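You operate a simulated robot arm through the tools that you are given. There is no shell and no other tool. Be economical: measure what you need, move in short steps, check, and stop when the job is done.

The job below is to be done with a simulated robot arm. You get a single attempt, and the scene is never put back.

Task
Replace the failed yellow relay with a spare that pulls in at 200 V.
Fine: relays move only with the output off. Try the spares until the green relay lamp lights; leave that one seated, the others on the bench, dial at 200, output off.

It is judged by the outcome, as a careful person would: the job done as asked, and still so three seconds after it is handed in. It fails if anything else is knocked over, pushed out of place, dropped, spilled or broken.

Robot
A 7-joint arm with a two-finger parallel gripper, fixed in place. Base frame: the origin is at the foot of the arm, x ahead of it, y to its left, z up. Readings come in m, rad, newtons and seconds.
With the tool pointing down near the work surface it reaches from about 0.3 to 0.7 m from the base axis. Its first joint turns from -1.152 to 1.152 rad. Payload 1.57 kg.
Tool frame: the origin (TCP) lies between the finger pads and is the grasp point; the fingertips stand 0.03 m ahead of it; z points along the fingers, y is the line along which they close. The gripper opens to 0.11 m. The fingers are 0.024 m wide and 0.012 m thick; the gripper's body (0.048 by 0.112 m) begins 0.078 m behind the TCP.
Orientation is told as [roll, pitch, yaw] about the base's x, y, z axes, in that order, counted from this pose: with the fingers straight down and closing along the base's y, the tool's x points along the base's -x, its y along +y and its z along -z.

Tools
- The arm moves only by the tool step_arm. Its argument "rows" is a list of rows, each a list of 3 entries, a list of its own where there are three numbers: the shift along the tool's x, y, z in m, then the turn, a rotation vector about the tool's x, y, z in rad, then the closure, from 0 (fully open) to 1 (shut). In form: [[[tx, ty, tz], [ax, ay, az], grip], ...]. A call has 1 to 12 rows; each row shifts and turns the commanded pose from where the row before left it, along the tool's axes as they then stand. Each row takes 0.2 s and may step no farther than 0.05 m and 0.15 rad from the row before; otherwise, or with a gripper value out of range, the whole call is refused. Where a pose cannot be reached the arm comes as near as it can. A force on the tool above 40 N (or 10 N above the force at the start of the call, whichever is more), or a blocked arm, ends the call early, and 0.2 s more pass. Each finger travels about 0.108 m/s and halts on what it meets, pressing with about 31 N; the grip force reading is that of the motor and also rises with nothing between the fingers. The clock runs only during rows and for 0.2 s after the last one: add rows that do not move to give the fingers time. It gives the time, the measured TCP pose, the force on the tool (base axes), the opening and the grip force at its end, in the units of the frame above (readings bear some noise).
- Cameras (640 x 400 px; columns grow to the right, rows downward): "scene" is fixed at [0.1717, -0.3903, 1.4165]; the picture's right is [0.75, -0.66, 0.00], its down [-0.29, -0.33, -0.90] and it looks along [0.59, 0.68, -0.44] (base axes); focal length 279 px, centre (320, 200). "wrist" rides on the gripper at [0.07, 0.016, -0.141] in the tool frame; the picture's right is [-0.23, 0.97, 0.00], its down [-0.86, -0.20, -0.48] and it looks along [-0.47, -0.11, 0.88] (tool axes); focal length 222 px, centre (320, 200). There is no depth. A picture from a camera that has moved, and an enlarged one, comes with that camera's place and axes in the base frame and with its lens.
- snapshot(camera): a new picture of that camera. No time passes.
- inspect(camera, box): a new picture of the part [left, top, right, bottom] of that camera's present view, enlarged. No time passes.
- job_done(): hands the job in; it is judged then, once.

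Go step by step. Nothing tells you positions but the pictures and the camera data: compare them with the known pose of the tool, close in by small moves and look again before you grip or let go. The budget is 120 turns and 84 pictures, counting those below and the enlarged ones. Unless the task says otherwise, let go and move clear before handing in, and close with one line.

The tools are called after ">>>" by a JSON object that holds its "op" and its "data". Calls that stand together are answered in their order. step_arm: Moves the arm, as the interface text tells. Its arguments: {"type":"object","properties":{"rows":{"type":"array"}},"required":["rows"]} The other tools are called the same way: snapshot (camera) takes a picture; inspect (camera, box) takes an enlarged picture of a part of a camera's view; job_done () hands the job in.

At the start:

```text
time: 0.0
eef_pos: [0.3591, 0.0391, 1.3157]
ee_rot: [0.0, 0.0, -0.001]
wrist_force: [-0.1, 0.0, -0.4]
finger_gap: 0.1099
finger_force: 0.0
```

scene: 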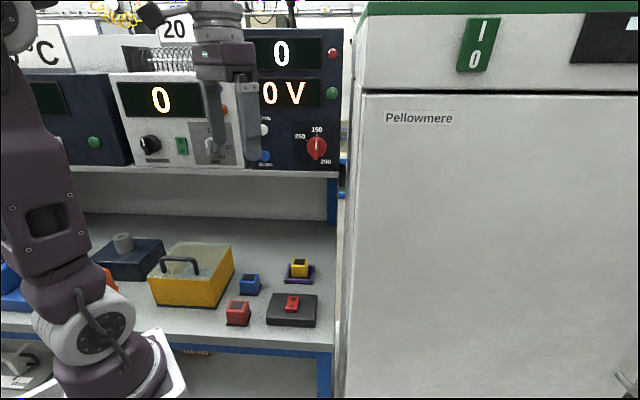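
wrist: 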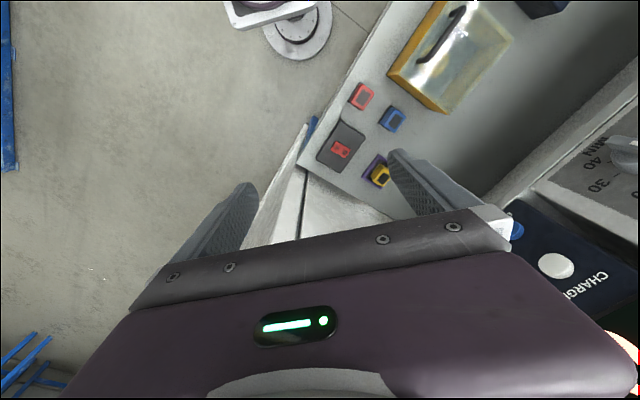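

I see a bench with a yellow relay in a purple socket, red and blue spares, a black box with a red switch, a yellow-lidded box (perhaps with more spares), and instruments on a shelf with a voltage dial. I'll enlarge these first.

>>> {"op": "inspect", "data": {"camera": "scene", "box": [80, 220, 340, 360]}}

>>> {"op": "inspect", "data": {"camera": "scene", "box": [100, 10, 350, 180]}}

>>> {"op": "inspect", "data": {"camera": "wrist", "box": [300, 60, 460, 200]}}

```text
2.46 times, centred on (210, 290) of scene
camera zoom: at [0.1717, -0.3903, 1.4165], right [0.75, -0.66, 0.0], down [-0.29, -0.33, -0.9], along [0.59, 0.68, -0.44], focal length 686 px, centre (591, -22)
```

zoom: 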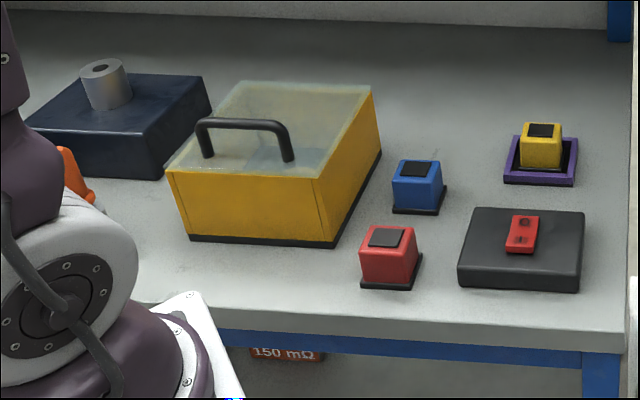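

```text
2.35 times, centred on (225, 95) of scene
camera zoom: at [0.1717, -0.3903, 1.4165], right [0.75, -0.66, 0.0], down [-0.29, -0.33, -0.9], along [0.59, 0.68, -0.44], focal length 656 px, centre (544, 447)
```

zoom: 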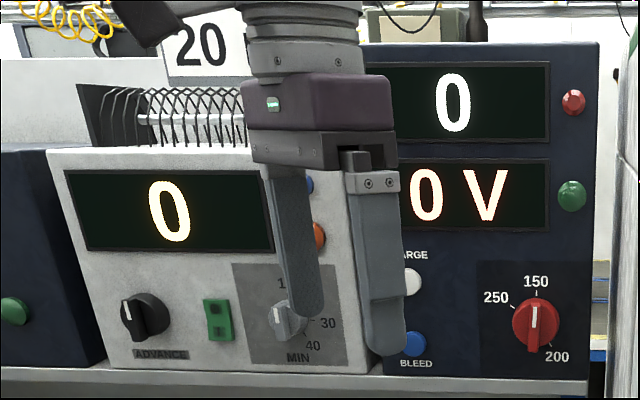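

```text
2.86 times, centred on (380, 130) of wrist
camera zoom: at [0.2886, 0.0541, 1.4557], right [0.23, 0.97, 0.0], down [0.86, -0.2, 0.48], along [0.47, -0.11, -0.88], focal length 635 px, centre (149, 400)
```

zoom: 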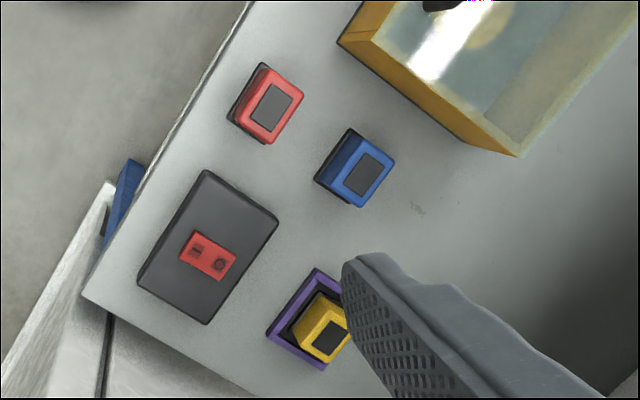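

The gripper hides part of the instrument panel, so I'll lower it to see the panel and the bench.

>>> {"op": "step_arm", "data": {"rows": [[[0, 0, 0.04], [0, 0, 0], 0], [[0, 0, 0.04], [0, 0, 0], 0], [[0, 0, 0.04], [0, 0, 0], 0], [[0, 0, 0.04], [0, 0, 0], 0], [[0, 0, 0.04], [0, 0, 0], 0]]}}

>>> {"op": "snapshot", "data": {"camera": "scene"}}

>>> {"op": "snapshot", "data": {"camera": "wrist"}}

```text
time: 1.2
eef_pos: [0.3585, 0.0381, 1.1154]
ee_rot: [-0.001, -0.001, 0.001]
wrist_force: [0.3, 0.1, -0.7]
finger_gap: 0.1099
finger_force: 0.2
```

```text
78 pictures are left
```

scene: 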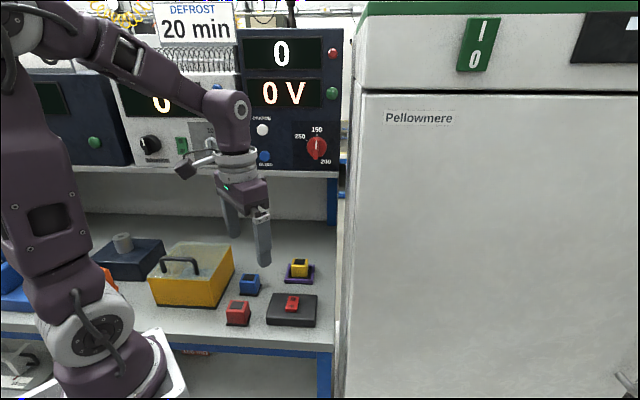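

```text
77 pictures are left
camera wrist: at [0.2882, 0.0544, 1.2563], right [0.23, 0.97, 0.0], down [0.86, -0.2, 0.48], along [0.47, -0.11, -0.88], focal length 222 px, centre (320, 200)
```

wrist: 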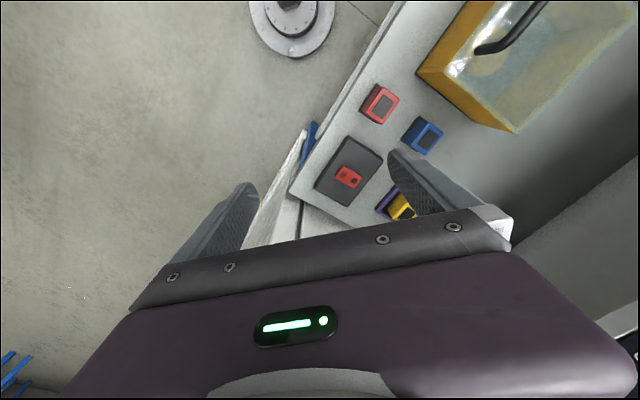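

>>> {"op": "inspect", "data": {"camera": "scene", "box": [235, 25, 345, 180]}}

>>> {"op": "inspect", "data": {"camera": "scene", "box": [220, 245, 330, 335]}}

>>> {"op": "inspect", "data": {"camera": "wrist", "box": [280, 60, 460, 230]}}

```text
2.58 times, centred on (290, 102) of scene
camera zoom: at [0.1717, -0.3903, 1.4165], right [0.75, -0.66, 0.0], down [-0.29, -0.33, -0.9], along [0.59, 0.68, -0.44], focal length 720 px, centre (397, 452)
```

zoom: 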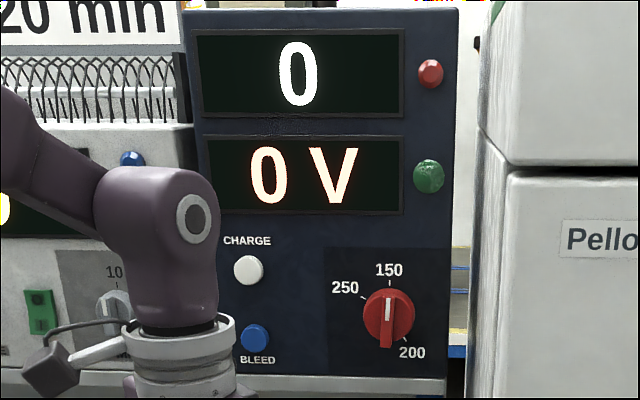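

```text
4.44 times, centred on (275, 290) of scene
camera zoom: at [0.1717, -0.3903, 1.4165], right [0.75, -0.66, 0.0], down [-0.29, -0.33, -0.9], along [0.59, 0.68, -0.44], focal length 1240 px, centre (520, -200)
```

zoom: 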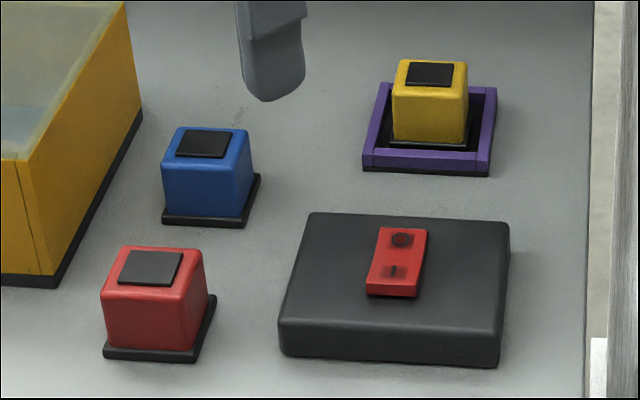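

```text
2.35 times, centred on (370, 145) of wrist
camera zoom: at [0.2882, 0.0544, 1.2563], right [0.23, 0.97, 0.0], down [0.86, -0.2, 0.48], along [0.47, -0.11, -0.88], focal length 523 px, centre (202, 329)
```

zoom: 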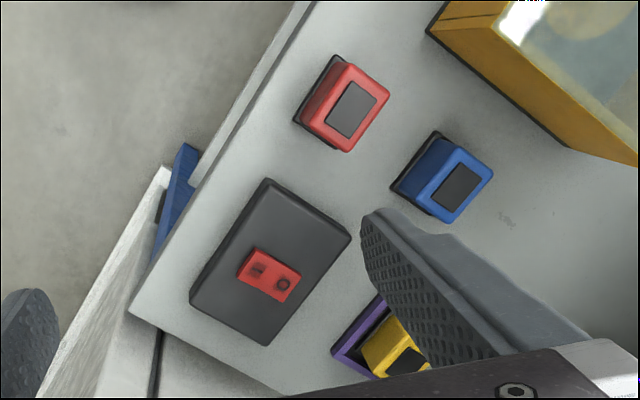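

The 0 V readout suggests the output is off, with the rocker's O side pressed and the dial at 150. I'll turn the gripper so its fingers straddle relays along the bench, leaning it away from the shelf.

>>> {"op": "step_arm", "data": {"rows": [[[0, 0, 0], [0, 0, -0.131], 0], [[0, 0, 0], [0, 0, -0.131], 0], [[0, 0, 0], [0, 0, -0.131], 0], [[0, 0, 0], [0, 0, -0.131], 0], [[0, 0, 0], [0, 0, -0.131], 0], [[0, 0, 0], [0, 0, -0.131], 0], [[0, 0, 0], [0, -0.13, 0], 0], [[0, 0, 0], [0, -0.13, 0], 0]]}}

>>> {"op": "snapshot", "data": {"camera": "wrist"}}

```text
time: 3.0
eef_pos: [0.3589, 0.037, 1.1159]
ee_rot: [0.0, -0.263, 0.788]
wrist_force: [-0.3, 0.7, -0.1]
finger_gap: 0.1101
finger_force: 0.1
```

```text
73 pictures are left
camera wrist: at [0.2731, -0.0243, 1.2327], right [-0.54, 0.84, 0.06], down [0.64, 0.36, 0.68], along [0.56, 0.4, -0.73], focal length 222 px, centre (320, 200)
```

wrist: 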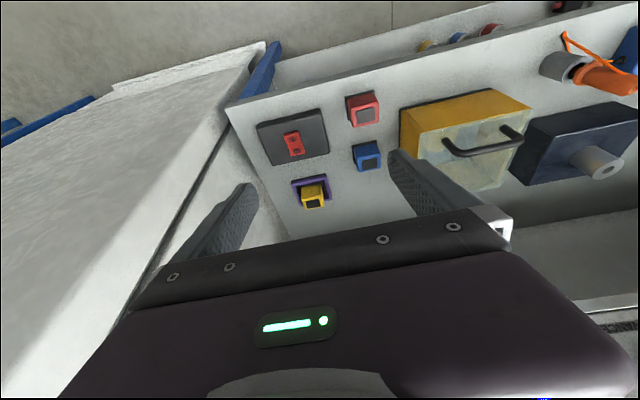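

The yellow relay comes out near (0.576, 0.173) from both cameras. I'll go to a point in front of and above it.

>>> {"op": "step_arm", "data": {"rows": [[[-0.0197, -0.0097, 0.0357], [0, 0, 0], 0], [[-0.0197, -0.0097, 0.0357], [0, 0, 0], 0], [[-0.0197, -0.0097, 0.0357], [0, 0, 0], 0], [[-0.0197, -0.0097, 0.0357], [0, 0, 0], 0], [[-0.0197, -0.0097, 0.0357], [0, 0, 0], 0], [[-0.0197, -0.0097, 0.0357], [0, 0, 0], 0]]}}

>>> {"op": "snapshot", "data": {"camera": "wrist"}}

>>> {"op": "snapshot", "data": {"camera": "scene"}}

```text
time: 4.4
eef_pos: [0.5195, 0.1163, 0.9412]
ee_rot: [0.0, -0.261, 0.788]
wrist_force: [0.1, 0.4, -0.3]
finger_gap: 0.11
finger_force: 0.1
```

```text
72 pictures are left
camera wrist: at [0.4339, 0.0548, 1.0579], right [-0.53, 0.84, 0.06], down [0.64, 0.36, 0.68], along [0.55, 0.4, -0.73], focal length 222 px, centre (320, 200)
```

wrist: 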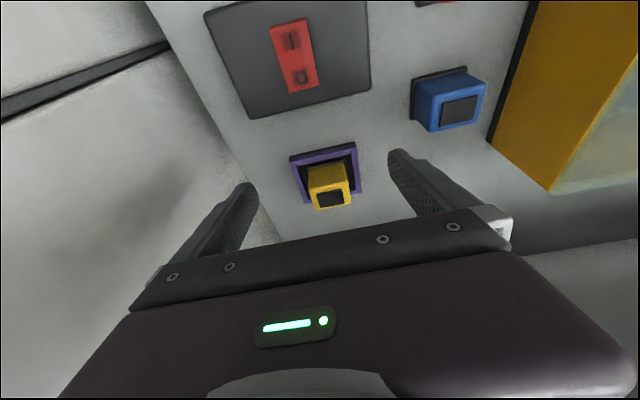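

```text
71 pictures are left
```

scene: 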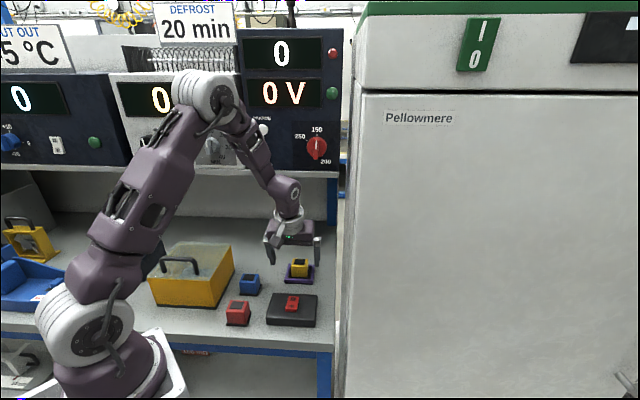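

>>> {"op": "inspect", "data": {"camera": "wrist", "box": [270, 130, 400, 220]}}

```text
4.44 times, centred on (335, 175) of wrist
camera zoom: at [0.4339, 0.0548, 1.0579], right [-0.53, 0.84, 0.06], down [0.64, 0.36, 0.68], along [0.55, 0.4, -0.73], focal length 987 px, centre (253, 311)
```

zoom: 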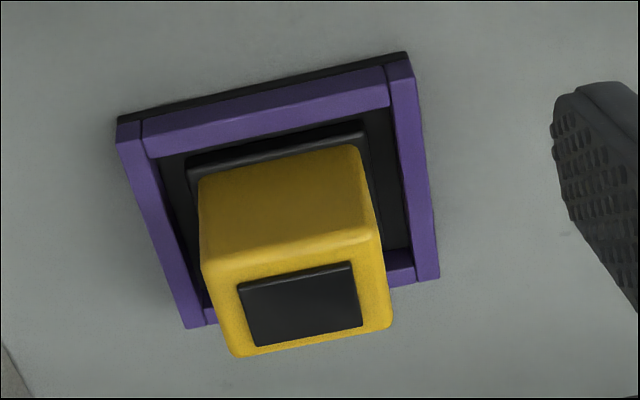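

The relay is aligned within a degree of the gripper, with its top at about z 0.85. I'll move above it and check.

>>> {"op": "step_arm", "data": {"rows": [[[-0.0241, 0.0002, 0.0224], [0, 0, 0], 0], [[-0.0241, 0.0002, 0.0224], [0, 0, 0], 0], [[-0.0241, 0.0002, 0.0224], [0, 0, 0], 0]]}}

>>> {"op": "snapshot", "data": {"camera": "wrist"}}

>>> {"op": "inspect", "data": {"camera": "scene", "box": [220, 140, 350, 330]}}

```text
time: 5.2
eef_pos: [0.5789, 0.1814, 0.8917]
ee_rot: [-0.002, -0.261, 0.787]
wrist_force: [1.3, 0.4, -0.5]
finger_gap: 0.11
finger_force: 0.0
```

```text
69 pictures are left
camera wrist: at [0.495, 0.1185, 1.0097], right [-0.54, 0.84, 0.06], down [0.64, 0.36, 0.68], along [0.55, 0.4, -0.73], focal length 222 px, centre (320, 200)
```

wrist: 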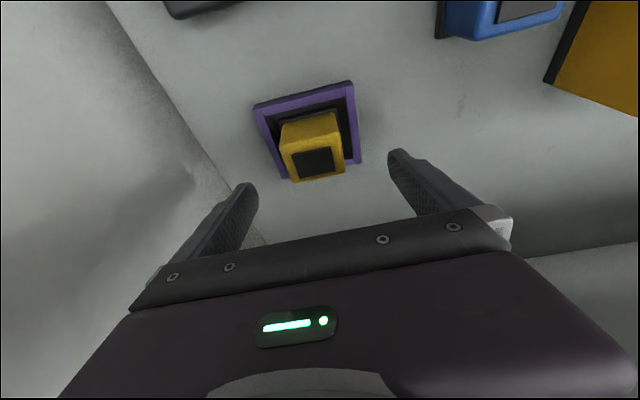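

```text
2.11 times, centred on (285, 235) of scene
camera zoom: at [0.1716, -0.3903, 1.4165], right [0.75, -0.66, 0.0], down [-0.29, -0.33, -0.9], along [0.59, 0.68, -0.44], focal length 587 px, centre (394, 126)
```

zoom: 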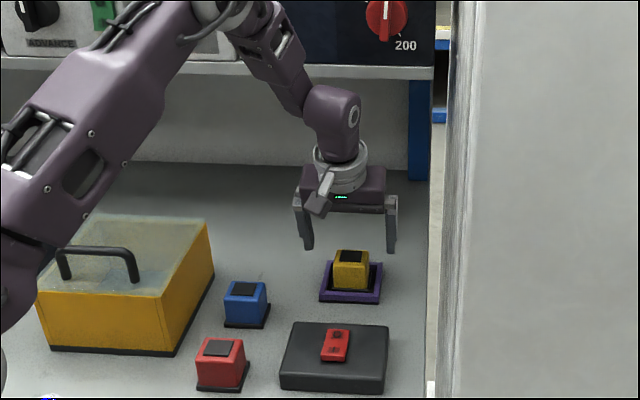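

>>> {"op": "step_arm", "data": {"rows": [[[0.0068, -0.0016, 0.0156], [0, 0, 0], 0], [[0.0068, -0.0016, 0.0156], [0, 0, 0], 0], [[0, 0, 0], [0, 0, 0], 0]]}}

>>> {"op": "snapshot", "data": {"camera": "wrist"}}

>>> {"op": "inspect", "data": {"camera": "scene", "box": [250, 200, 350, 300]}}

```text
time: 6.0
eef_pos: [0.5808, 0.1729, 0.8593]
ee_rot: [0.0, -0.261, 0.788]
wrist_force: [0.6, -0.6, 0.1]
finger_gap: 0.1099
finger_force: 0.1
```

```text
67 pictures are left
camera wrist: at [0.495, 0.1119, 0.9761], right [-0.54, 0.84, 0.06], down [0.64, 0.36, 0.68], along [0.55, 0.4, -0.73], focal length 222 px, centre (320, 200)
```

wrist: 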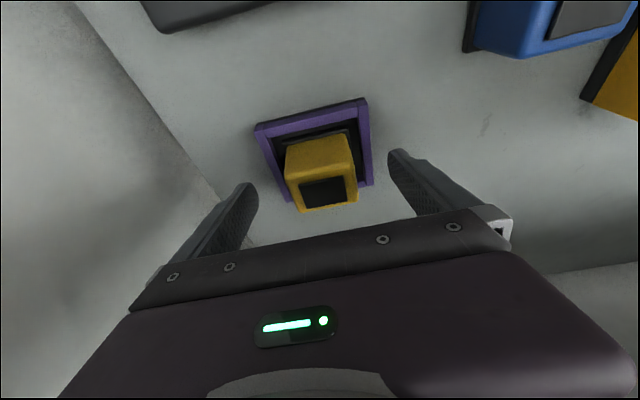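

```text
4.00 times, centred on (300, 250) of scene
camera zoom: at [0.1717, -0.3903, 1.4165], right [0.75, -0.66, 0.0], down [-0.29, -0.33, -0.9], along [0.59, 0.68, -0.44], focal length 1116 px, centre (400, 0)
```

zoom: 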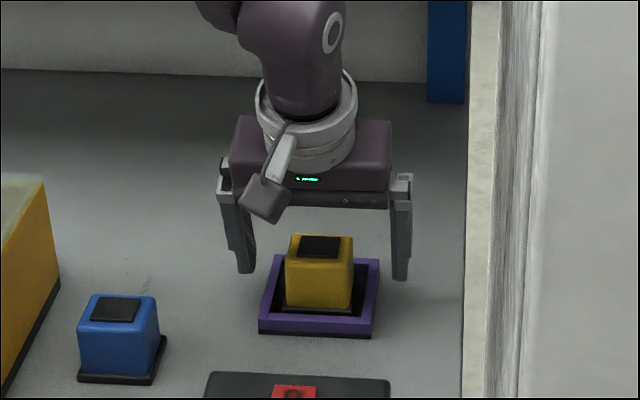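

The fingertips straddle the relay body just above the socket rim. Closing.

>>> {"op": "step_arm", "data": {"rows": [[[0, 0, 0], [0, 0, 0], 1], [[0, 0, 0], [0, 0, 0], 1], [[0, 0, 0], [0, 0, 0], 1]]}}

>>> {"op": "snapshot", "data": {"camera": "wrist"}}

```text
time: 6.8
eef_pos: [0.5807, 0.1728, 0.8584]
ee_rot: [0.0, -0.259, 0.789]
wrist_force: [-0.3, 0.6, -0.4]
finger_gap: 0.0494
finger_force: 30.9
```

```text
65 pictures are left
camera wrist: at [0.495, 0.1119, 0.9763], right [-0.53, 0.84, 0.06], down [0.64, 0.36, 0.68], along [0.55, 0.4, -0.73], focal length 222 px, centre (320, 200)
```

wrist: 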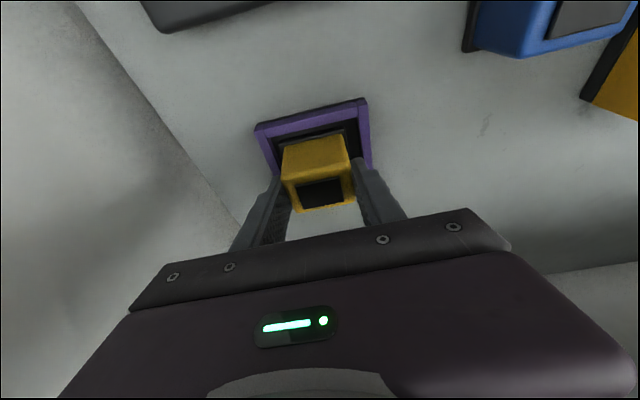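

The relay is held firmly (0.049 m wide). With the output at 0 V, I'll lift it straight up out of the socket.

>>> {"op": "step_arm", "data": {"rows": [[[-0.003, 0, -0.0113], [0, 0, 0], 1], [[-0.003, 0, -0.0113], [0, 0, 0], 1], [[-0.003, 0, -0.0113], [0, 0, 0], 1]]}}

>>> {"op": "inspect", "data": {"camera": "scene", "box": [230, 150, 350, 300]}}

```text
time: 7.6
eef_pos: [0.5811, 0.1738, 0.8945]
ee_rot: [0.001, -0.26, 0.787]
wrist_force: [0.0, -1.0, -0.4]
finger_gap: 0.0
finger_force: 20.8
```

```text
2.67 times, centred on (290, 225) of scene
camera zoom: at [0.1717, -0.3903, 1.4165], right [0.75, -0.66, 0.0], down [-0.29, -0.33, -0.9], along [0.59, 0.68, -0.44], focal length 744 px, centre (400, 133)
```

zoom: 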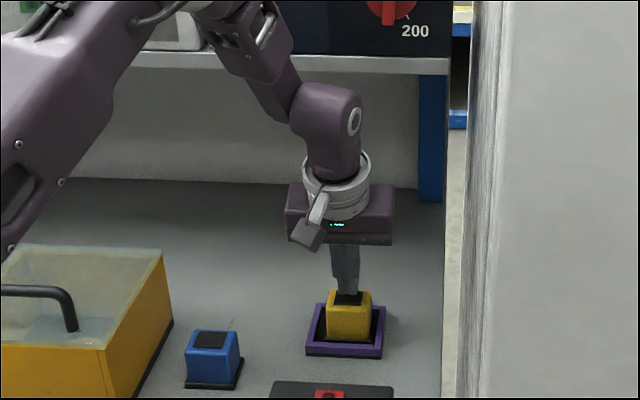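

The relay slipped out of the fingers and stayed in its socket. I'll look closely before regripping.

>>> {"op": "inspect", "data": {"camera": "wrist", "box": [240, 80, 400, 220]}}

>>> {"op": "inspect", "data": {"camera": "scene", "box": [275, 240, 325, 290]}}

```text
2.86 times, centred on (320, 150) of wrist
camera zoom: at [0.495, 0.1113, 1.0115], right [-0.53, 0.84, 0.06], down [0.64, 0.36, 0.68], along [0.55, 0.4, -0.73], focal length 635 px, centre (320, 343)
```

zoom: 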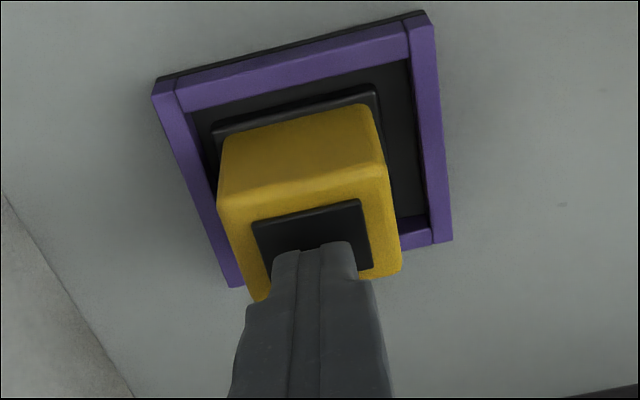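

```text
8.00 times, centred on (300, 265) of scene
camera zoom: at [0.1717, -0.3903, 1.4165], right [0.75, -0.66, 0.0], down [-0.29, -0.33, -0.9], along [0.59, 0.68, -0.44], focal length 2231 px, centre (480, -320)
```

zoom: 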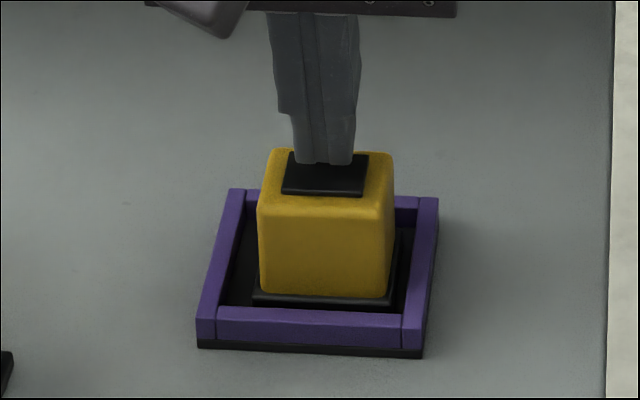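

>>> {"op": "step_arm", "data": {"rows": [[[0, 0, 0], [0, 0, 0], 0], [[0, 0, 0], [0, 0, 0], 0], [[0, 0, 0], [0, 0, 0], 0], [[0.0055, 0, 0.0197], [0, 0, 0], 0], [[0.0055, 0, 0.0197], [0, 0, 0], 0], [[0, 0, 0], [0, 0, 0], 0]]}}

>>> {"op": "step_arm", "data": {"rows": [[[0, 0, 0], [0, 0, 0], 1], [[0, 0, 0], [0, 0, 0], 1], [[0, 0, 0], [0, 0, 0], 1], [[0, 0, 0], [0, 0, 0], 1]]}}

>>> {"op": "inspect", "data": {"camera": "scene", "box": [275, 240, 325, 290]}}

>>> {"op": "step_arm", "data": {"rows": [[[-0.0008, 0, -0.0029], [0, 0, 0], 1], [[-0.0008, 0, -0.0029], [0, 0, 0], 1]]}}

```text
time: 9.0
eef_pos: [0.5807, 0.1722, 0.8524]
ee_rot: [-0.001, -0.261, 0.786]
wrist_force: [0.5, 0.4, -0.9]
finger_gap: 0.11
finger_force: 0.0
```

```text
time: 10.0
eef_pos: [0.5788, 0.1731, 0.8531]
ee_rot: [0.0, -0.261, 0.788]
wrist_force: [0.3, 0.9, -0.8]
finger_gap: 0.0496
finger_force: 30.8
```

```text
8.00 times, centred on (300, 265) of scene
camera zoom: at [0.1717, -0.3903, 1.4165], right [0.75, -0.66, 0.0], down [-0.29, -0.33, -0.9], along [0.59, 0.68, -0.44], focal length 2231 px, centre (480, -320)
```

zoom: 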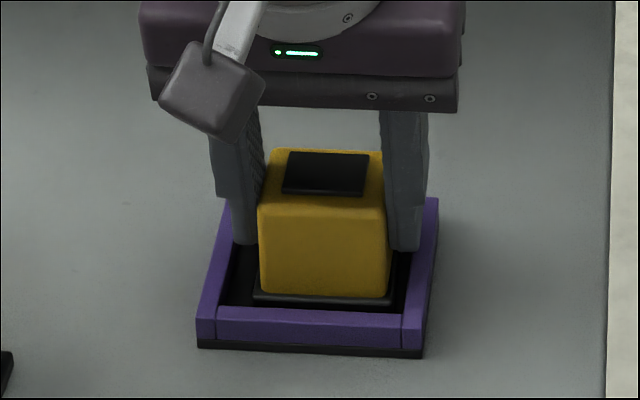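

```text
time: 10.6
eef_pos: [0.579, 0.1731, 0.8594]
ee_rot: [-0.002, -0.26, 0.787]
wrist_force: [-0.5, 0.4, -0.9]
finger_gap: 0.0493
finger_force: 30.9
```

>>> {"op": "inspect", "data": {"camera": "scene", "box": [275, 240, 325, 290]}}

```text
8.00 times, centred on (300, 265) of scene
camera zoom: at [0.1717, -0.3903, 1.4165], right [0.75, -0.66, 0.0], down [-0.29, -0.33, -0.9], along [0.59, 0.68, -0.44], focal length 2231 px, centre (480, -320)
```

zoom: 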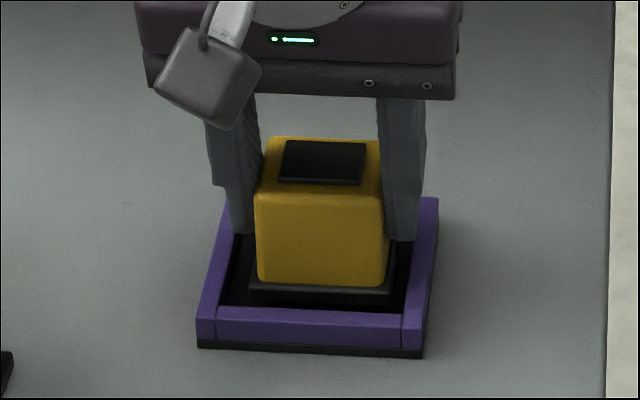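

This time the relay is rising with the fingers. Continuing gently.

>>> {"op": "step_arm", "data": {"rows": [[[-0.0013, 0, -0.0048], [0, 0, 0], 1], [[-0.0013, 0, -0.0048], [0, 0, 0], 1], [[-0.0013, 0, -0.0048], [0, 0, 0], 1], [[-0.0013, 0, -0.0048], [0, 0, 0], 1], [[-0.0013, 0, -0.0048], [0, 0, 0], 1]]}}

>>> {"op": "inspect", "data": {"camera": "scene", "box": [230, 150, 350, 300]}}

```text
time: 11.8
eef_pos: [0.5785, 0.1722, 0.8826]
ee_rot: [0.0, -0.261, 0.787]
wrist_force: [-0.1, -0.6, -0.3]
finger_gap: 0.0492
finger_force: 30.4
```

```text
2.67 times, centred on (290, 225) of scene
camera zoom: at [0.1717, -0.3903, 1.4165], right [0.75, -0.66, 0.0], down [-0.29, -0.33, -0.9], along [0.59, 0.68, -0.44], focal length 744 px, centre (400, 133)
```

zoom: 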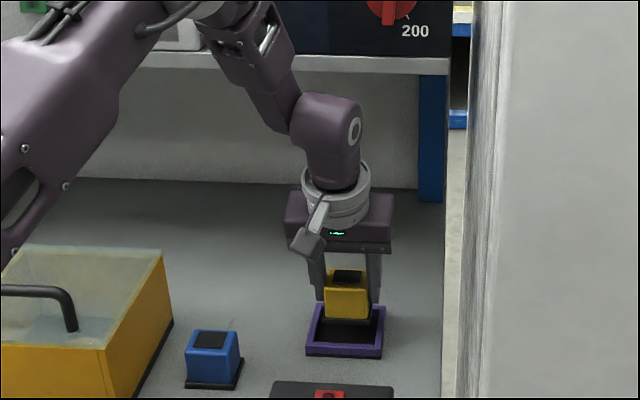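

>>> {"op": "step_arm", "data": {"rows": [[[-0.0013, 0, -0.0048], [0, 0, 0], 1], [[-0.0013, 0, -0.0048], [0, 0, 0], 1], [[0, 0.02, 0], [0, 0, 0], 1], [[0, 0.02, 0], [0, 0, 0], 1], [[0, 0.02, 0], [0, 0, 0], 1], [[0, 0.02, 0], [0, 0, 0], 1], [[0, 0.02, 0], [0, 0, 0], 1], [[0, 0.025, 0], [0, 0, 0], 1], [[0, 0, 0], [0, 0, 0], 1]]}}

>>> {"op": "snapshot", "data": {"camera": "scene"}}

>>> {"op": "snapshot", "data": {"camera": "wrist"}}

```text
time: 13.8
eef_pos: [0.4898, 0.262, 0.8926]
ee_rot: [0.001, -0.26, 0.788]
wrist_force: [-0.5, 0.7, -1.0]
finger_gap: 0.0494
finger_force: 30.7
```

```text
58 pictures are left
```

scene: 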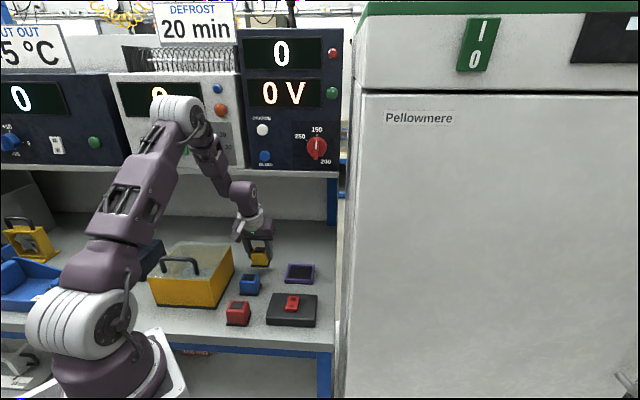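

```text
57 pictures are left
camera wrist: at [0.405, 0.1992, 1.0111], right [-0.53, 0.84, 0.06], down [0.64, 0.36, 0.68], along [0.55, 0.4, -0.73], focal length 222 px, centre (320, 200)
```

wrist: 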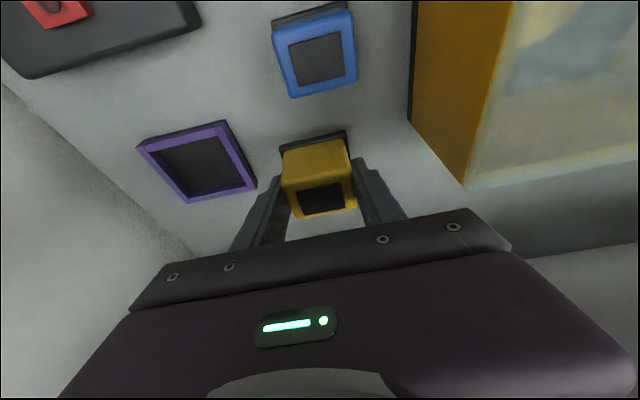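

The relay is over free bench between the box and the socket. I'll move it slightly back and lower it.

>>> {"op": "step_arm", "data": {"rows": [[[-0.0014, 0, 0.0092], [0, 0, 0], 1], [[-0.0014, 0, 0.0092], [0, 0, 0], 1], [[-0.0014, 0, 0.0092], [0, 0, 0], 1], [[-0.0014, 0, 0.0092], [0, 0, 0], 1], [[0.0007, 0, 0.0025], [0, 0, 0], 1], [[0, 0, 0], [0, 0, 0], 1]]}}

>>> {"op": "inspect", "data": {"camera": "scene", "box": [230, 220, 290, 290]}}

```text
time: 15.2
eef_pos: [0.5009, 0.2717, 0.8572]
ee_rot: [0.0, -0.259, 0.787]
wrist_force: [-1.1, 0.0, -0.9]
finger_gap: 0.0496
finger_force: 31.3
```

```text
5.71 times, centred on (260, 255) of scene
camera zoom: at [0.1717, -0.3903, 1.4165], right [0.75, -0.66, 0.0], down [-0.29, -0.33, -0.9], along [0.59, 0.68, -0.44], focal length 1594 px, centre (663, -114)
```

zoom: 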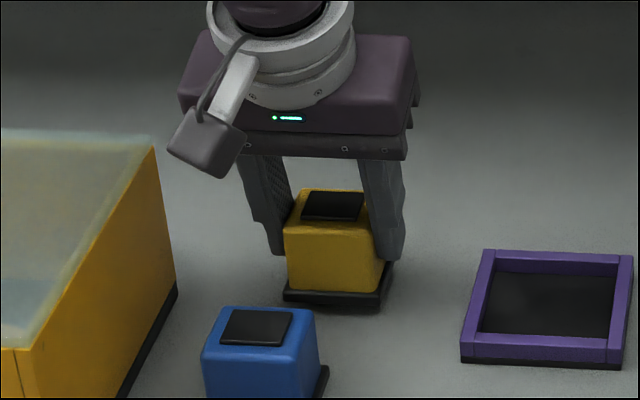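

>>> {"op": "step_arm", "data": {"rows": [[[0.0005, 0, 0.0019], [0, 0, 0], 1], [[0.0005, 0, 0.0019], [0, 0, 0], 1], [[0, 0, 0], [0, 0, 0], 1]]}}

>>> {"op": "step_arm", "data": {"rows": [[[0.0005, 0, 0.0019], [0, 0, 0], 1], [[0, 0, 0], [0, 0, 0], 1]]}}

```text
time: 16.0
eef_pos: [0.5001, 0.2718, 0.8535]
ee_rot: [0.0, -0.26, 0.787]
wrist_force: [0.5, -0.2, -0.9]
finger_gap: 0.0493
finger_force: 31.0
```

```text
time: 16.6
eef_pos: [0.5017, 0.2721, 0.8508]
ee_rot: [0.0, -0.26, 0.787]
wrist_force: [0.1, 0.8, -1.3]
finger_gap: 0.0492
finger_force: 31.3
```

>>> {"op": "step_arm", "data": {"rows": [[[0.0004, 0, 0.0015], [0, 0, 0], 1], [[0, 0, 0], [0, 0, 0], 1]]}}

>>> {"op": "step_arm", "data": {"rows": [[[0.0004, 0, 0.0015], [0, 0, 0], 1], [[0, 0, 0], [0, 0, 0], 1]]}}

>>> {"op": "inspect", "data": {"camera": "scene", "box": [230, 220, 290, 290]}}

```text
time: 17.2
eef_pos: [0.5019, 0.2716, 0.8495]
ee_rot: [0.001, -0.26, 0.786]
wrist_force: [-0.2, 0.2, -1.2]
finger_gap: 0.0494
finger_force: 31.1
```

```text
time: 17.8
eef_pos: [0.5006, 0.2713, 0.8478]
ee_rot: [-0.001, -0.26, 0.787]
wrist_force: [-0.6, 0.2, 0.4]
finger_gap: 0.0494
finger_force: 30.9
```

```text
5.71 times, centred on (260, 255) of scene
camera zoom: at [0.1717, -0.3903, 1.4165], right [0.75, -0.66, 0.0], down [-0.29, -0.33, -0.9], along [0.59, 0.68, -0.44], focal length 1594 px, centre (663, -114)
```

zoom: 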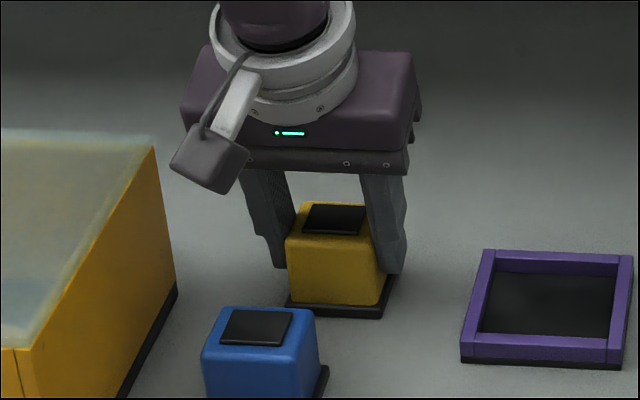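

>>> {"op": "step_arm", "data": {"rows": [[[0.0004, 0, 0.0015], [0, 0, 0], 1], [[0, 0, 0], [0, 0, 0], 1]]}}

```text
time: 18.4
eef_pos: [0.5024, 0.2715, 0.8469]
ee_rot: [0.0, -0.262, 0.787]
wrist_force: [-3.2, -6.1, 22.5]
finger_gap: 0.0497
finger_force: 31.0
```

It has touched down. I'll open moderately, clear of the box and blue relay, and rise.

>>> {"op": "step_arm", "data": {"rows": [[[0, 0, 0], [0, 0, 0], 0.3], [[0, 0, 0], [0, 0, 0], 0.3], [[-0.004, 0, -0.015], [0, 0, 0], 0.3], [[-0.004, 0, -0.015], [0, 0, 0], 0.3], [[0.001, 0, -0.02], [0, 0, 0], 0.3], [[0.01, 0, -0.02], [0, 0, 0], 0.3]]}}

>>> {"op": "snapshot", "data": {"camera": "scene"}}

>>> {"op": "snapshot", "data": {"camera": "wrist"}}

```text
time: 19.8
eef_pos: [0.4876, 0.2579, 0.9136]
ee_rot: [0.0, -0.26, 0.787]
wrist_force: [-0.4, -0.7, 0.7]
finger_gap: 0.0769
finger_force: 0.2
```

```text
54 pictures are left
```

scene: 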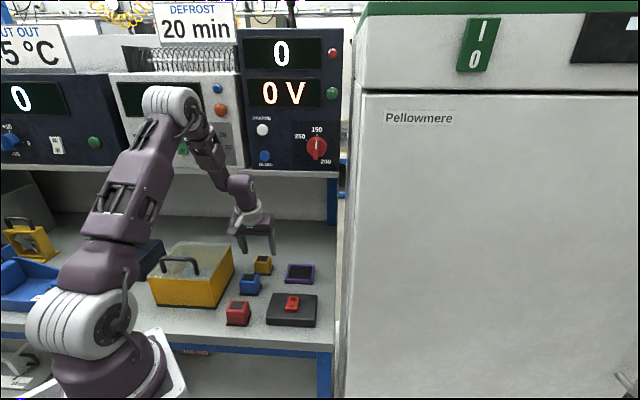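

```text
53 pictures are left
camera wrist: at [0.4008, 0.1949, 1.0315], right [-0.54, 0.84, 0.06], down [0.64, 0.36, 0.68], along [0.55, 0.4, -0.73], focal length 222 px, centre (320, 200)
```

wrist: 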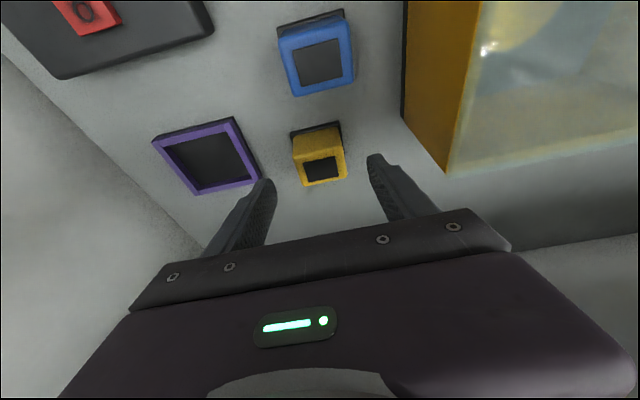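

The yellow relay stands on the bench and the socket is empty. Next is the blue spare, at about (0.428, 0.223).

>>> {"op": "step_arm", "data": {"rows": [[[0.025, 0.006, 0], [0, 0, 0], 0.3], [[0.025, 0.006, 0], [0, 0, 0], 0.3], [[0.024, 0.006, 0], [0, 0, 0], 0.3], [[0, 0, 0], [0, 0, 0], 0.3]]}}

>>> {"op": "inspect", "data": {"camera": "wrist", "box": [220, 80, 420, 230]}}

```text
time: 20.8
eef_pos: [0.4226, 0.2198, 0.8944]
ee_rot: [0.0, -0.26, 0.785]
wrist_force: [-0.7, 0.4, -0.5]
finger_gap: 0.0769
finger_force: 0.0
```

```text
2.67 times, centred on (320, 155) of wrist
camera zoom: at [0.3376, 0.1573, 1.0124], right [-0.54, 0.84, 0.06], down [0.64, 0.36, 0.68], along [0.55, 0.4, -0.73], focal length 592 px, centre (320, 320)
```

zoom: 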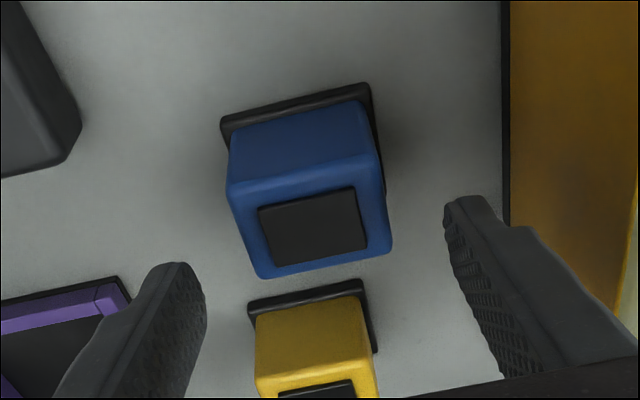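

>>> {"op": "step_arm", "data": {"rows": [[[0.004, -0.0004, 0.0149], [0, 0, 0], 0.3], [[0.004, -0.0004, 0.0149], [0, 0, 0], 0.3], [[0.004, -0.0004, 0.0149], [0, 0, 0], 0.3], [[0, 0, 0], [0, 0, 0], 0.3]]}}

>>> {"op": "snapshot", "data": {"camera": "wrist"}}

```text
time: 21.8
eef_pos: [0.4243, 0.2185, 0.8465]
ee_rot: [0.0, -0.26, 0.787]
wrist_force: [-0.2, -0.1, -0.3]
finger_gap: 0.0771
finger_force: 0.1
```

```text
51 pictures are left
camera wrist: at [0.3386, 0.1562, 0.9648], right [-0.54, 0.84, 0.06], down [0.64, 0.36, 0.68], along [0.55, 0.4, -0.73], focal length 222 px, centre (320, 200)
```

wrist: 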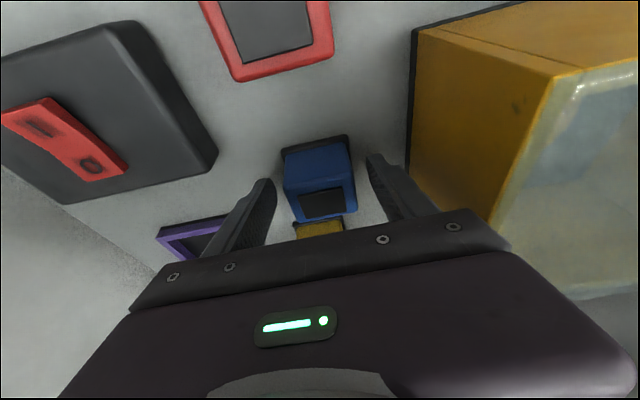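

>>> {"op": "step_arm", "data": {"rows": [[[0, 0, 0], [0, 0, 0], 1], [[0, 0, 0], [0, 0, 0], 1], [[0, 0, 0], [0, 0, 0], 1], [[-0.0013, 0, -0.0048], [0, 0, 0], 1], [[-0.0013, 0, -0.0048], [0, 0, 0], 1], [[-0.0013, 0, -0.0048], [0, 0, 0], 1], [[-0.0013, 0, -0.0048], [0, 0, 0], 1], [[-0.0013, 0, -0.0048], [0, 0, 0], 1], [[-0.0013, 0, -0.0048], [0, 0, 0], 1], [[-0.0013, 0, -0.0048], [0, 0, 0], 1], [[-0.0013, 0, -0.0048], [0, 0, 0], 1]]}}

>>> {"op": "snapshot", "data": {"camera": "wrist"}}

```text
time: 24.2
eef_pos: [0.4246, 0.2173, 0.8867]
ee_rot: [0.001, -0.26, 0.786]
wrist_force: [-0.8, 0.1, -0.9]
finger_gap: 0.0494
finger_force: 31.0
```

```text
50 pictures are left
camera wrist: at [0.3391, 0.1557, 1.0053], right [-0.53, 0.84, 0.06], down [0.64, 0.36, 0.68], along [0.55, 0.4, -0.73], focal length 222 px, centre (320, 200)
```

wrist: 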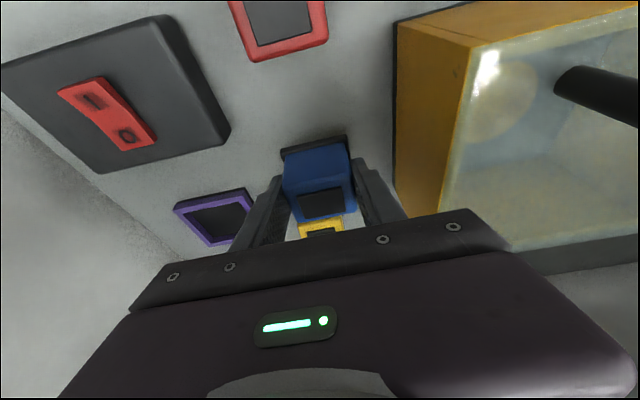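

Blue is held. I'll lift, move right then back over the socket.

>>> {"op": "step_arm", "data": {"rows": [[[-0.0036, 0, -0.0135], [0, 0, 0], 1], [[-0.0036, 0, -0.0135], [0, 0, 0], 1], [[0, -0.0281, 0], [0, 0, 0], 1], [[0, -0.0281, 0], [0, 0, 0], 1], [[0, -0.0281, 0], [0, 0, 0], 1], [[0, -0.0281, 0], [0, 0, 0], 1], [[0, -0.0281, 0], [0, 0, 0], 1], [[-0.019, 0, 0.0051], [0, 0, 0], 1], [[-0.019, 0, 0.0051], [0, 0, 0], 1], [[-0.019, 0, 0.0051], [0, 0, 0], 1], [[-0.019, 0, 0.0051], [0, 0, 0], 1], [[0, 0, 0], [0, 0, 0], 1]]}}

>>> {"op": "snapshot", "data": {"camera": "wrist"}}

>>> {"op": "inspect", "data": {"camera": "scene", "box": [250, 210, 340, 300]}}

```text
time: 26.8
eef_pos: [0.5774, 0.1753, 0.9149]
ee_rot: [-0.001, -0.261, 0.786]
wrist_force: [0.3, -0.2, -1.2]
finger_gap: 0.0496
finger_force: 30.8
```

```text
49 pictures are left
camera wrist: at [0.494, 0.1137, 1.0329], right [-0.53, 0.84, 0.06], down [0.64, 0.36, 0.68], along [0.55, 0.4, -0.73], focal length 222 px, centre (320, 200)
```

wrist: 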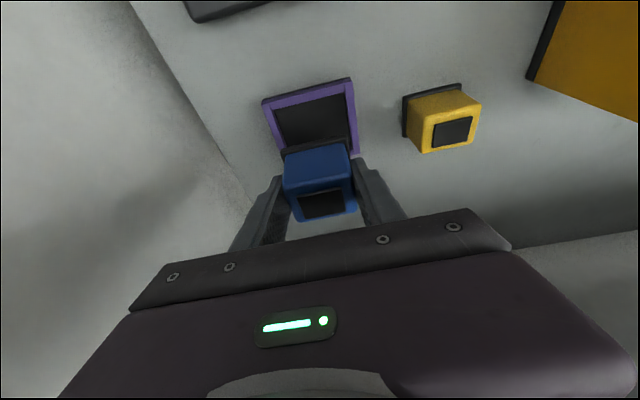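

```text
4.44 times, centred on (295, 255) of scene
camera zoom: at [0.1717, -0.3903, 1.4165], right [0.75, -0.66, 0.0], down [-0.29, -0.33, -0.9], along [0.59, 0.68, -0.44], focal length 1240 px, centre (431, -44)
```

zoom: 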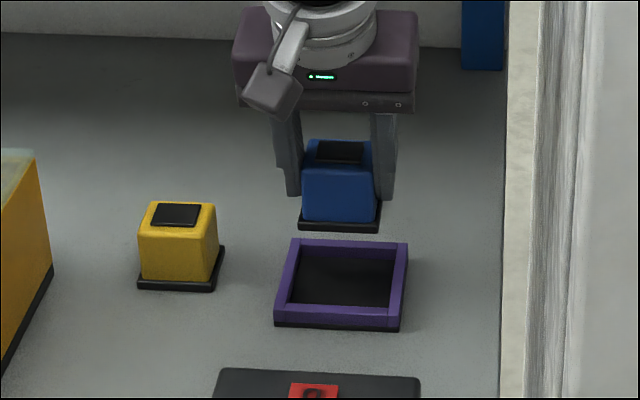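

>>> {"op": "step_arm", "data": {"rows": [[[0.0037, -0.0005, 0.0138], [0, 0, 0], 1], [[0.0037, -0.0005, 0.0138], [0, 0, 0], 1], [[0.0037, -0.0005, 0.0138], [0, 0, 0], 1], [[0, 0, 0], [0, 0, 0], 1]]}}

>>> {"op": "inspect", "data": {"camera": "scene", "box": [275, 240, 325, 290]}}

>>> {"op": "inspect", "data": {"camera": "wrist", "box": [240, 80, 400, 220]}}

```text
time: 27.8
eef_pos: [0.5808, 0.1749, 0.8728]
ee_rot: [-0.001, -0.259, 0.787]
wrist_force: [1.0, -0.1, -1.1]
finger_gap: 0.0494
finger_force: 31.1
```

```text
8.00 times, centred on (300, 265) of scene
camera zoom: at [0.1717, -0.3903, 1.4165], right [0.75, -0.66, 0.0], down [-0.29, -0.33, -0.9], along [0.59, 0.68, -0.44], focal length 2231 px, centre (480, -320)
```

zoom: 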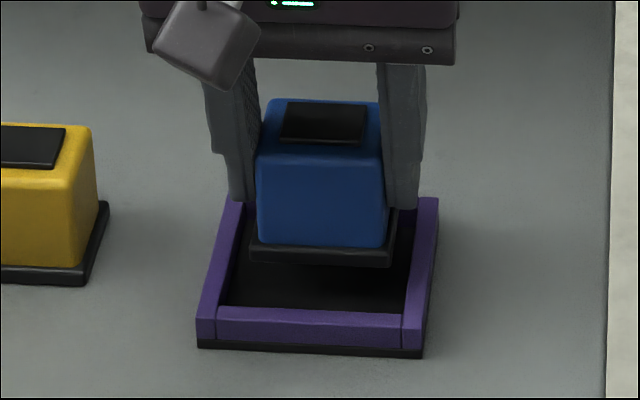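

```text
2.86 times, centred on (320, 150) of wrist
camera zoom: at [0.4952, 0.1125, 0.9904], right [-0.53, 0.84, 0.06], down [0.64, 0.36, 0.68], along [0.55, 0.4, -0.73], focal length 635 px, centre (320, 343)
```

zoom: 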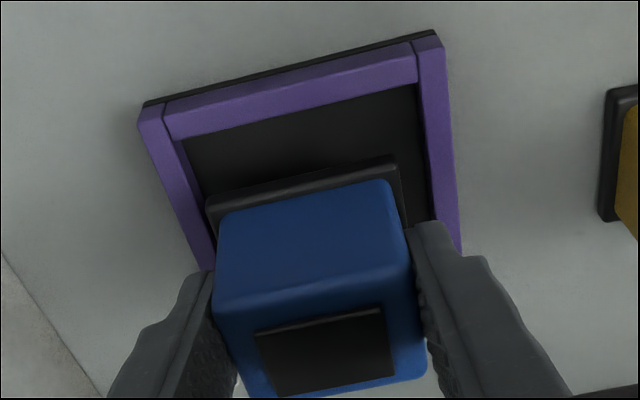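

>>> {"op": "step_arm", "data": {"rows": [[[0.0019, 0, 0.0072], [0, 0, 0], 1], [[0.0016, 0, 0.006], [0, 0, 0], 1], [[0, 0, 0], [0, 0, 0], 1]]}}

>>> {"op": "step_arm", "data": {"rows": [[[0.0006, 0, 0.0022], [0, 0, 0], 1], [[0, 0, 0], [0, 0, 0], 1]]}}

>>> {"op": "step_arm", "data": {"rows": [[[0.0004, 0, 0.0015], [0, 0, 0], 1], [[0, 0, 0], [0, 0, 0], 1]]}}

>>> {"op": "inspect", "data": {"camera": "scene", "box": [275, 240, 325, 290]}}

```text
time: 28.6
eef_pos: [0.5809, 0.1744, 0.8584]
ee_rot: [-0.001, -0.261, 0.788]
wrist_force: [0.4, 0.0, -1.2]
finger_gap: 0.0491
finger_force: 31.0
```

```text
time: 29.2
eef_pos: [0.58, 0.1737, 0.8572]
ee_rot: [0.0, -0.26, 0.787]
wrist_force: [0.6, -0.2, -0.6]
finger_gap: 0.0495
finger_force: 31.0
```

```text
time: 29.8
eef_pos: [0.5802, 0.1726, 0.8534]
ee_rot: [-0.001, -0.259, 0.787]
wrist_force: [0.1, 0.1, -2.3]
finger_gap: 0.0494
finger_force: 30.8
```

```text
8.00 times, centred on (300, 265) of scene
camera zoom: at [0.1717, -0.3903, 1.4165], right [0.75, -0.66, 0.0], down [-0.29, -0.33, -0.9], along [0.59, 0.68, -0.44], focal length 2231 px, centre (480, -320)
```

zoom: 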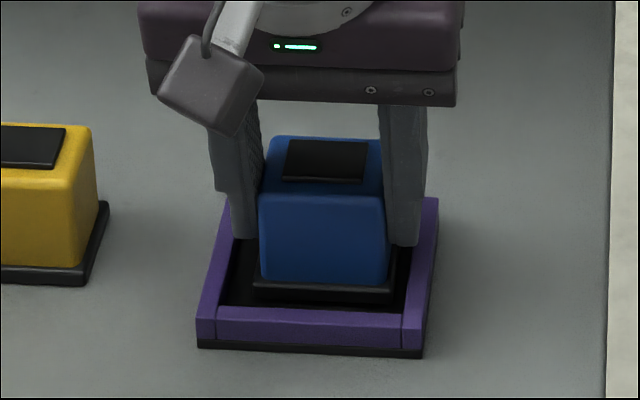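

>>> {"op": "step_arm", "data": {"rows": [[[0.0004, 0, 0.0015], [0, 0, 0], 1], [[0, 0, 0], [0, 0, 0], 1]]}}

>>> {"op": "step_arm", "data": {"rows": [[[0.0004, 0, 0.0015], [0, 0, 0], 1], [[0, 0, 0], [0, 0, 0], 1]]}}

>>> {"op": "inspect", "data": {"camera": "scene", "box": [275, 240, 325, 290]}}

```text
time: 30.4
eef_pos: [0.5798, 0.1745, 0.8534]
ee_rot: [-0.002, -0.26, 0.786]
wrist_force: [0.2, 1.0, -1.1]
finger_gap: 0.0493
finger_force: 30.8
```

```text
time: 31.0
eef_pos: [0.5796, 0.1739, 0.8526]
ee_rot: [0.0, -0.263, 0.787]
wrist_force: [-2.3, -0.3, 8.6]
finger_gap: 0.0495
finger_force: 30.8
```

```text
8.00 times, centred on (300, 265) of scene
camera zoom: at [0.1714, -0.3904, 1.4165], right [0.75, -0.66, 0.0], down [-0.29, -0.33, -0.9], along [0.59, 0.68, -0.44], focal length 2231 px, centre (480, -320)
```

zoom: 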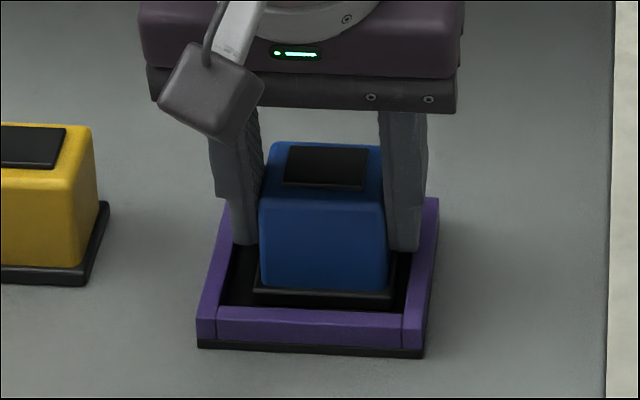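

Blue touches the socket floor. Releasing and rising clear.

>>> {"op": "step_arm", "data": {"rows": [[[0, 0, 0], [0, 0, 0], 0.3], [[0, 0, 0], [0, 0, 0], 0.3], [[-0.004, 0, -0.015], [0, 0, 0], 0.3], [[-0.004, 0, -0.015], [0, 0, 0], 0.3], [[0.005, 0, -0.02], [0, 0, 0], 0.3], [[0.02, 0, -0.02], [0, 0, 0], 0.3], [[0.02, 0, -0.02], [0, 0, 0], 0.3], [[0.02, 0, -0.02], [0, 0, 0], 0.3]]}}

>>> {"op": "snapshot", "data": {"camera": "wrist"}}

>>> {"op": "inspect", "data": {"camera": "scene", "box": [220, 225, 340, 335]}}

```text
time: 32.8
eef_pos: [0.5219, 0.1125, 0.9439]
ee_rot: [0.0, -0.261, 0.79]
wrist_force: [-0.4, -0.8, 0.7]
finger_gap: 0.0768
finger_force: 0.0
```

```text
43 pictures are left
camera wrist: at [0.4365, 0.0519, 1.0613], right [-0.54, 0.84, 0.06], down [0.64, 0.36, 0.68], along [0.55, 0.4, -0.73], focal length 222 px, centre (320, 200)
```

wrist: 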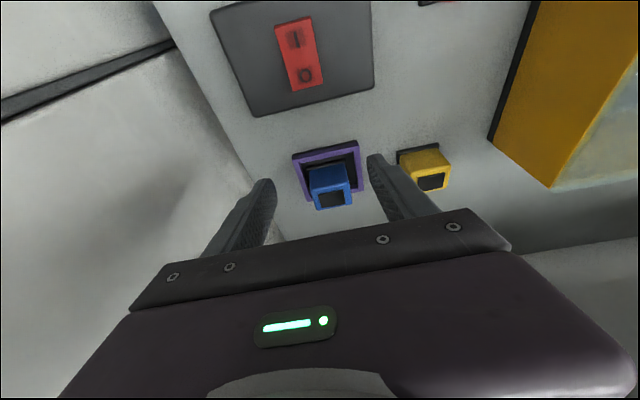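

```text
3.64 times, centred on (280, 280) of scene
camera zoom: at [0.1717, -0.3903, 1.4165], right [0.75, -0.66, 0.0], down [-0.29, -0.33, -0.9], along [0.59, 0.68, -0.44], focal length 1014 px, centre (466, -91)
```

zoom: 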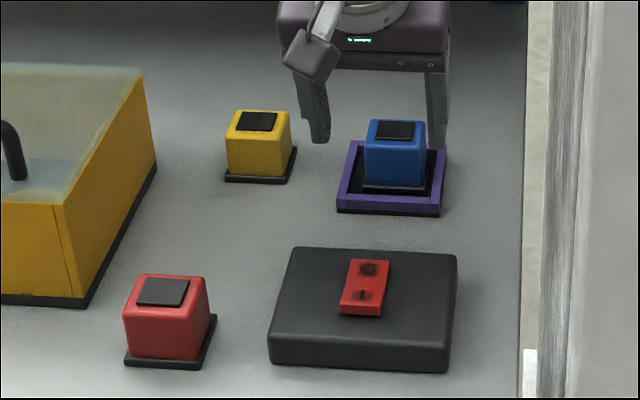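

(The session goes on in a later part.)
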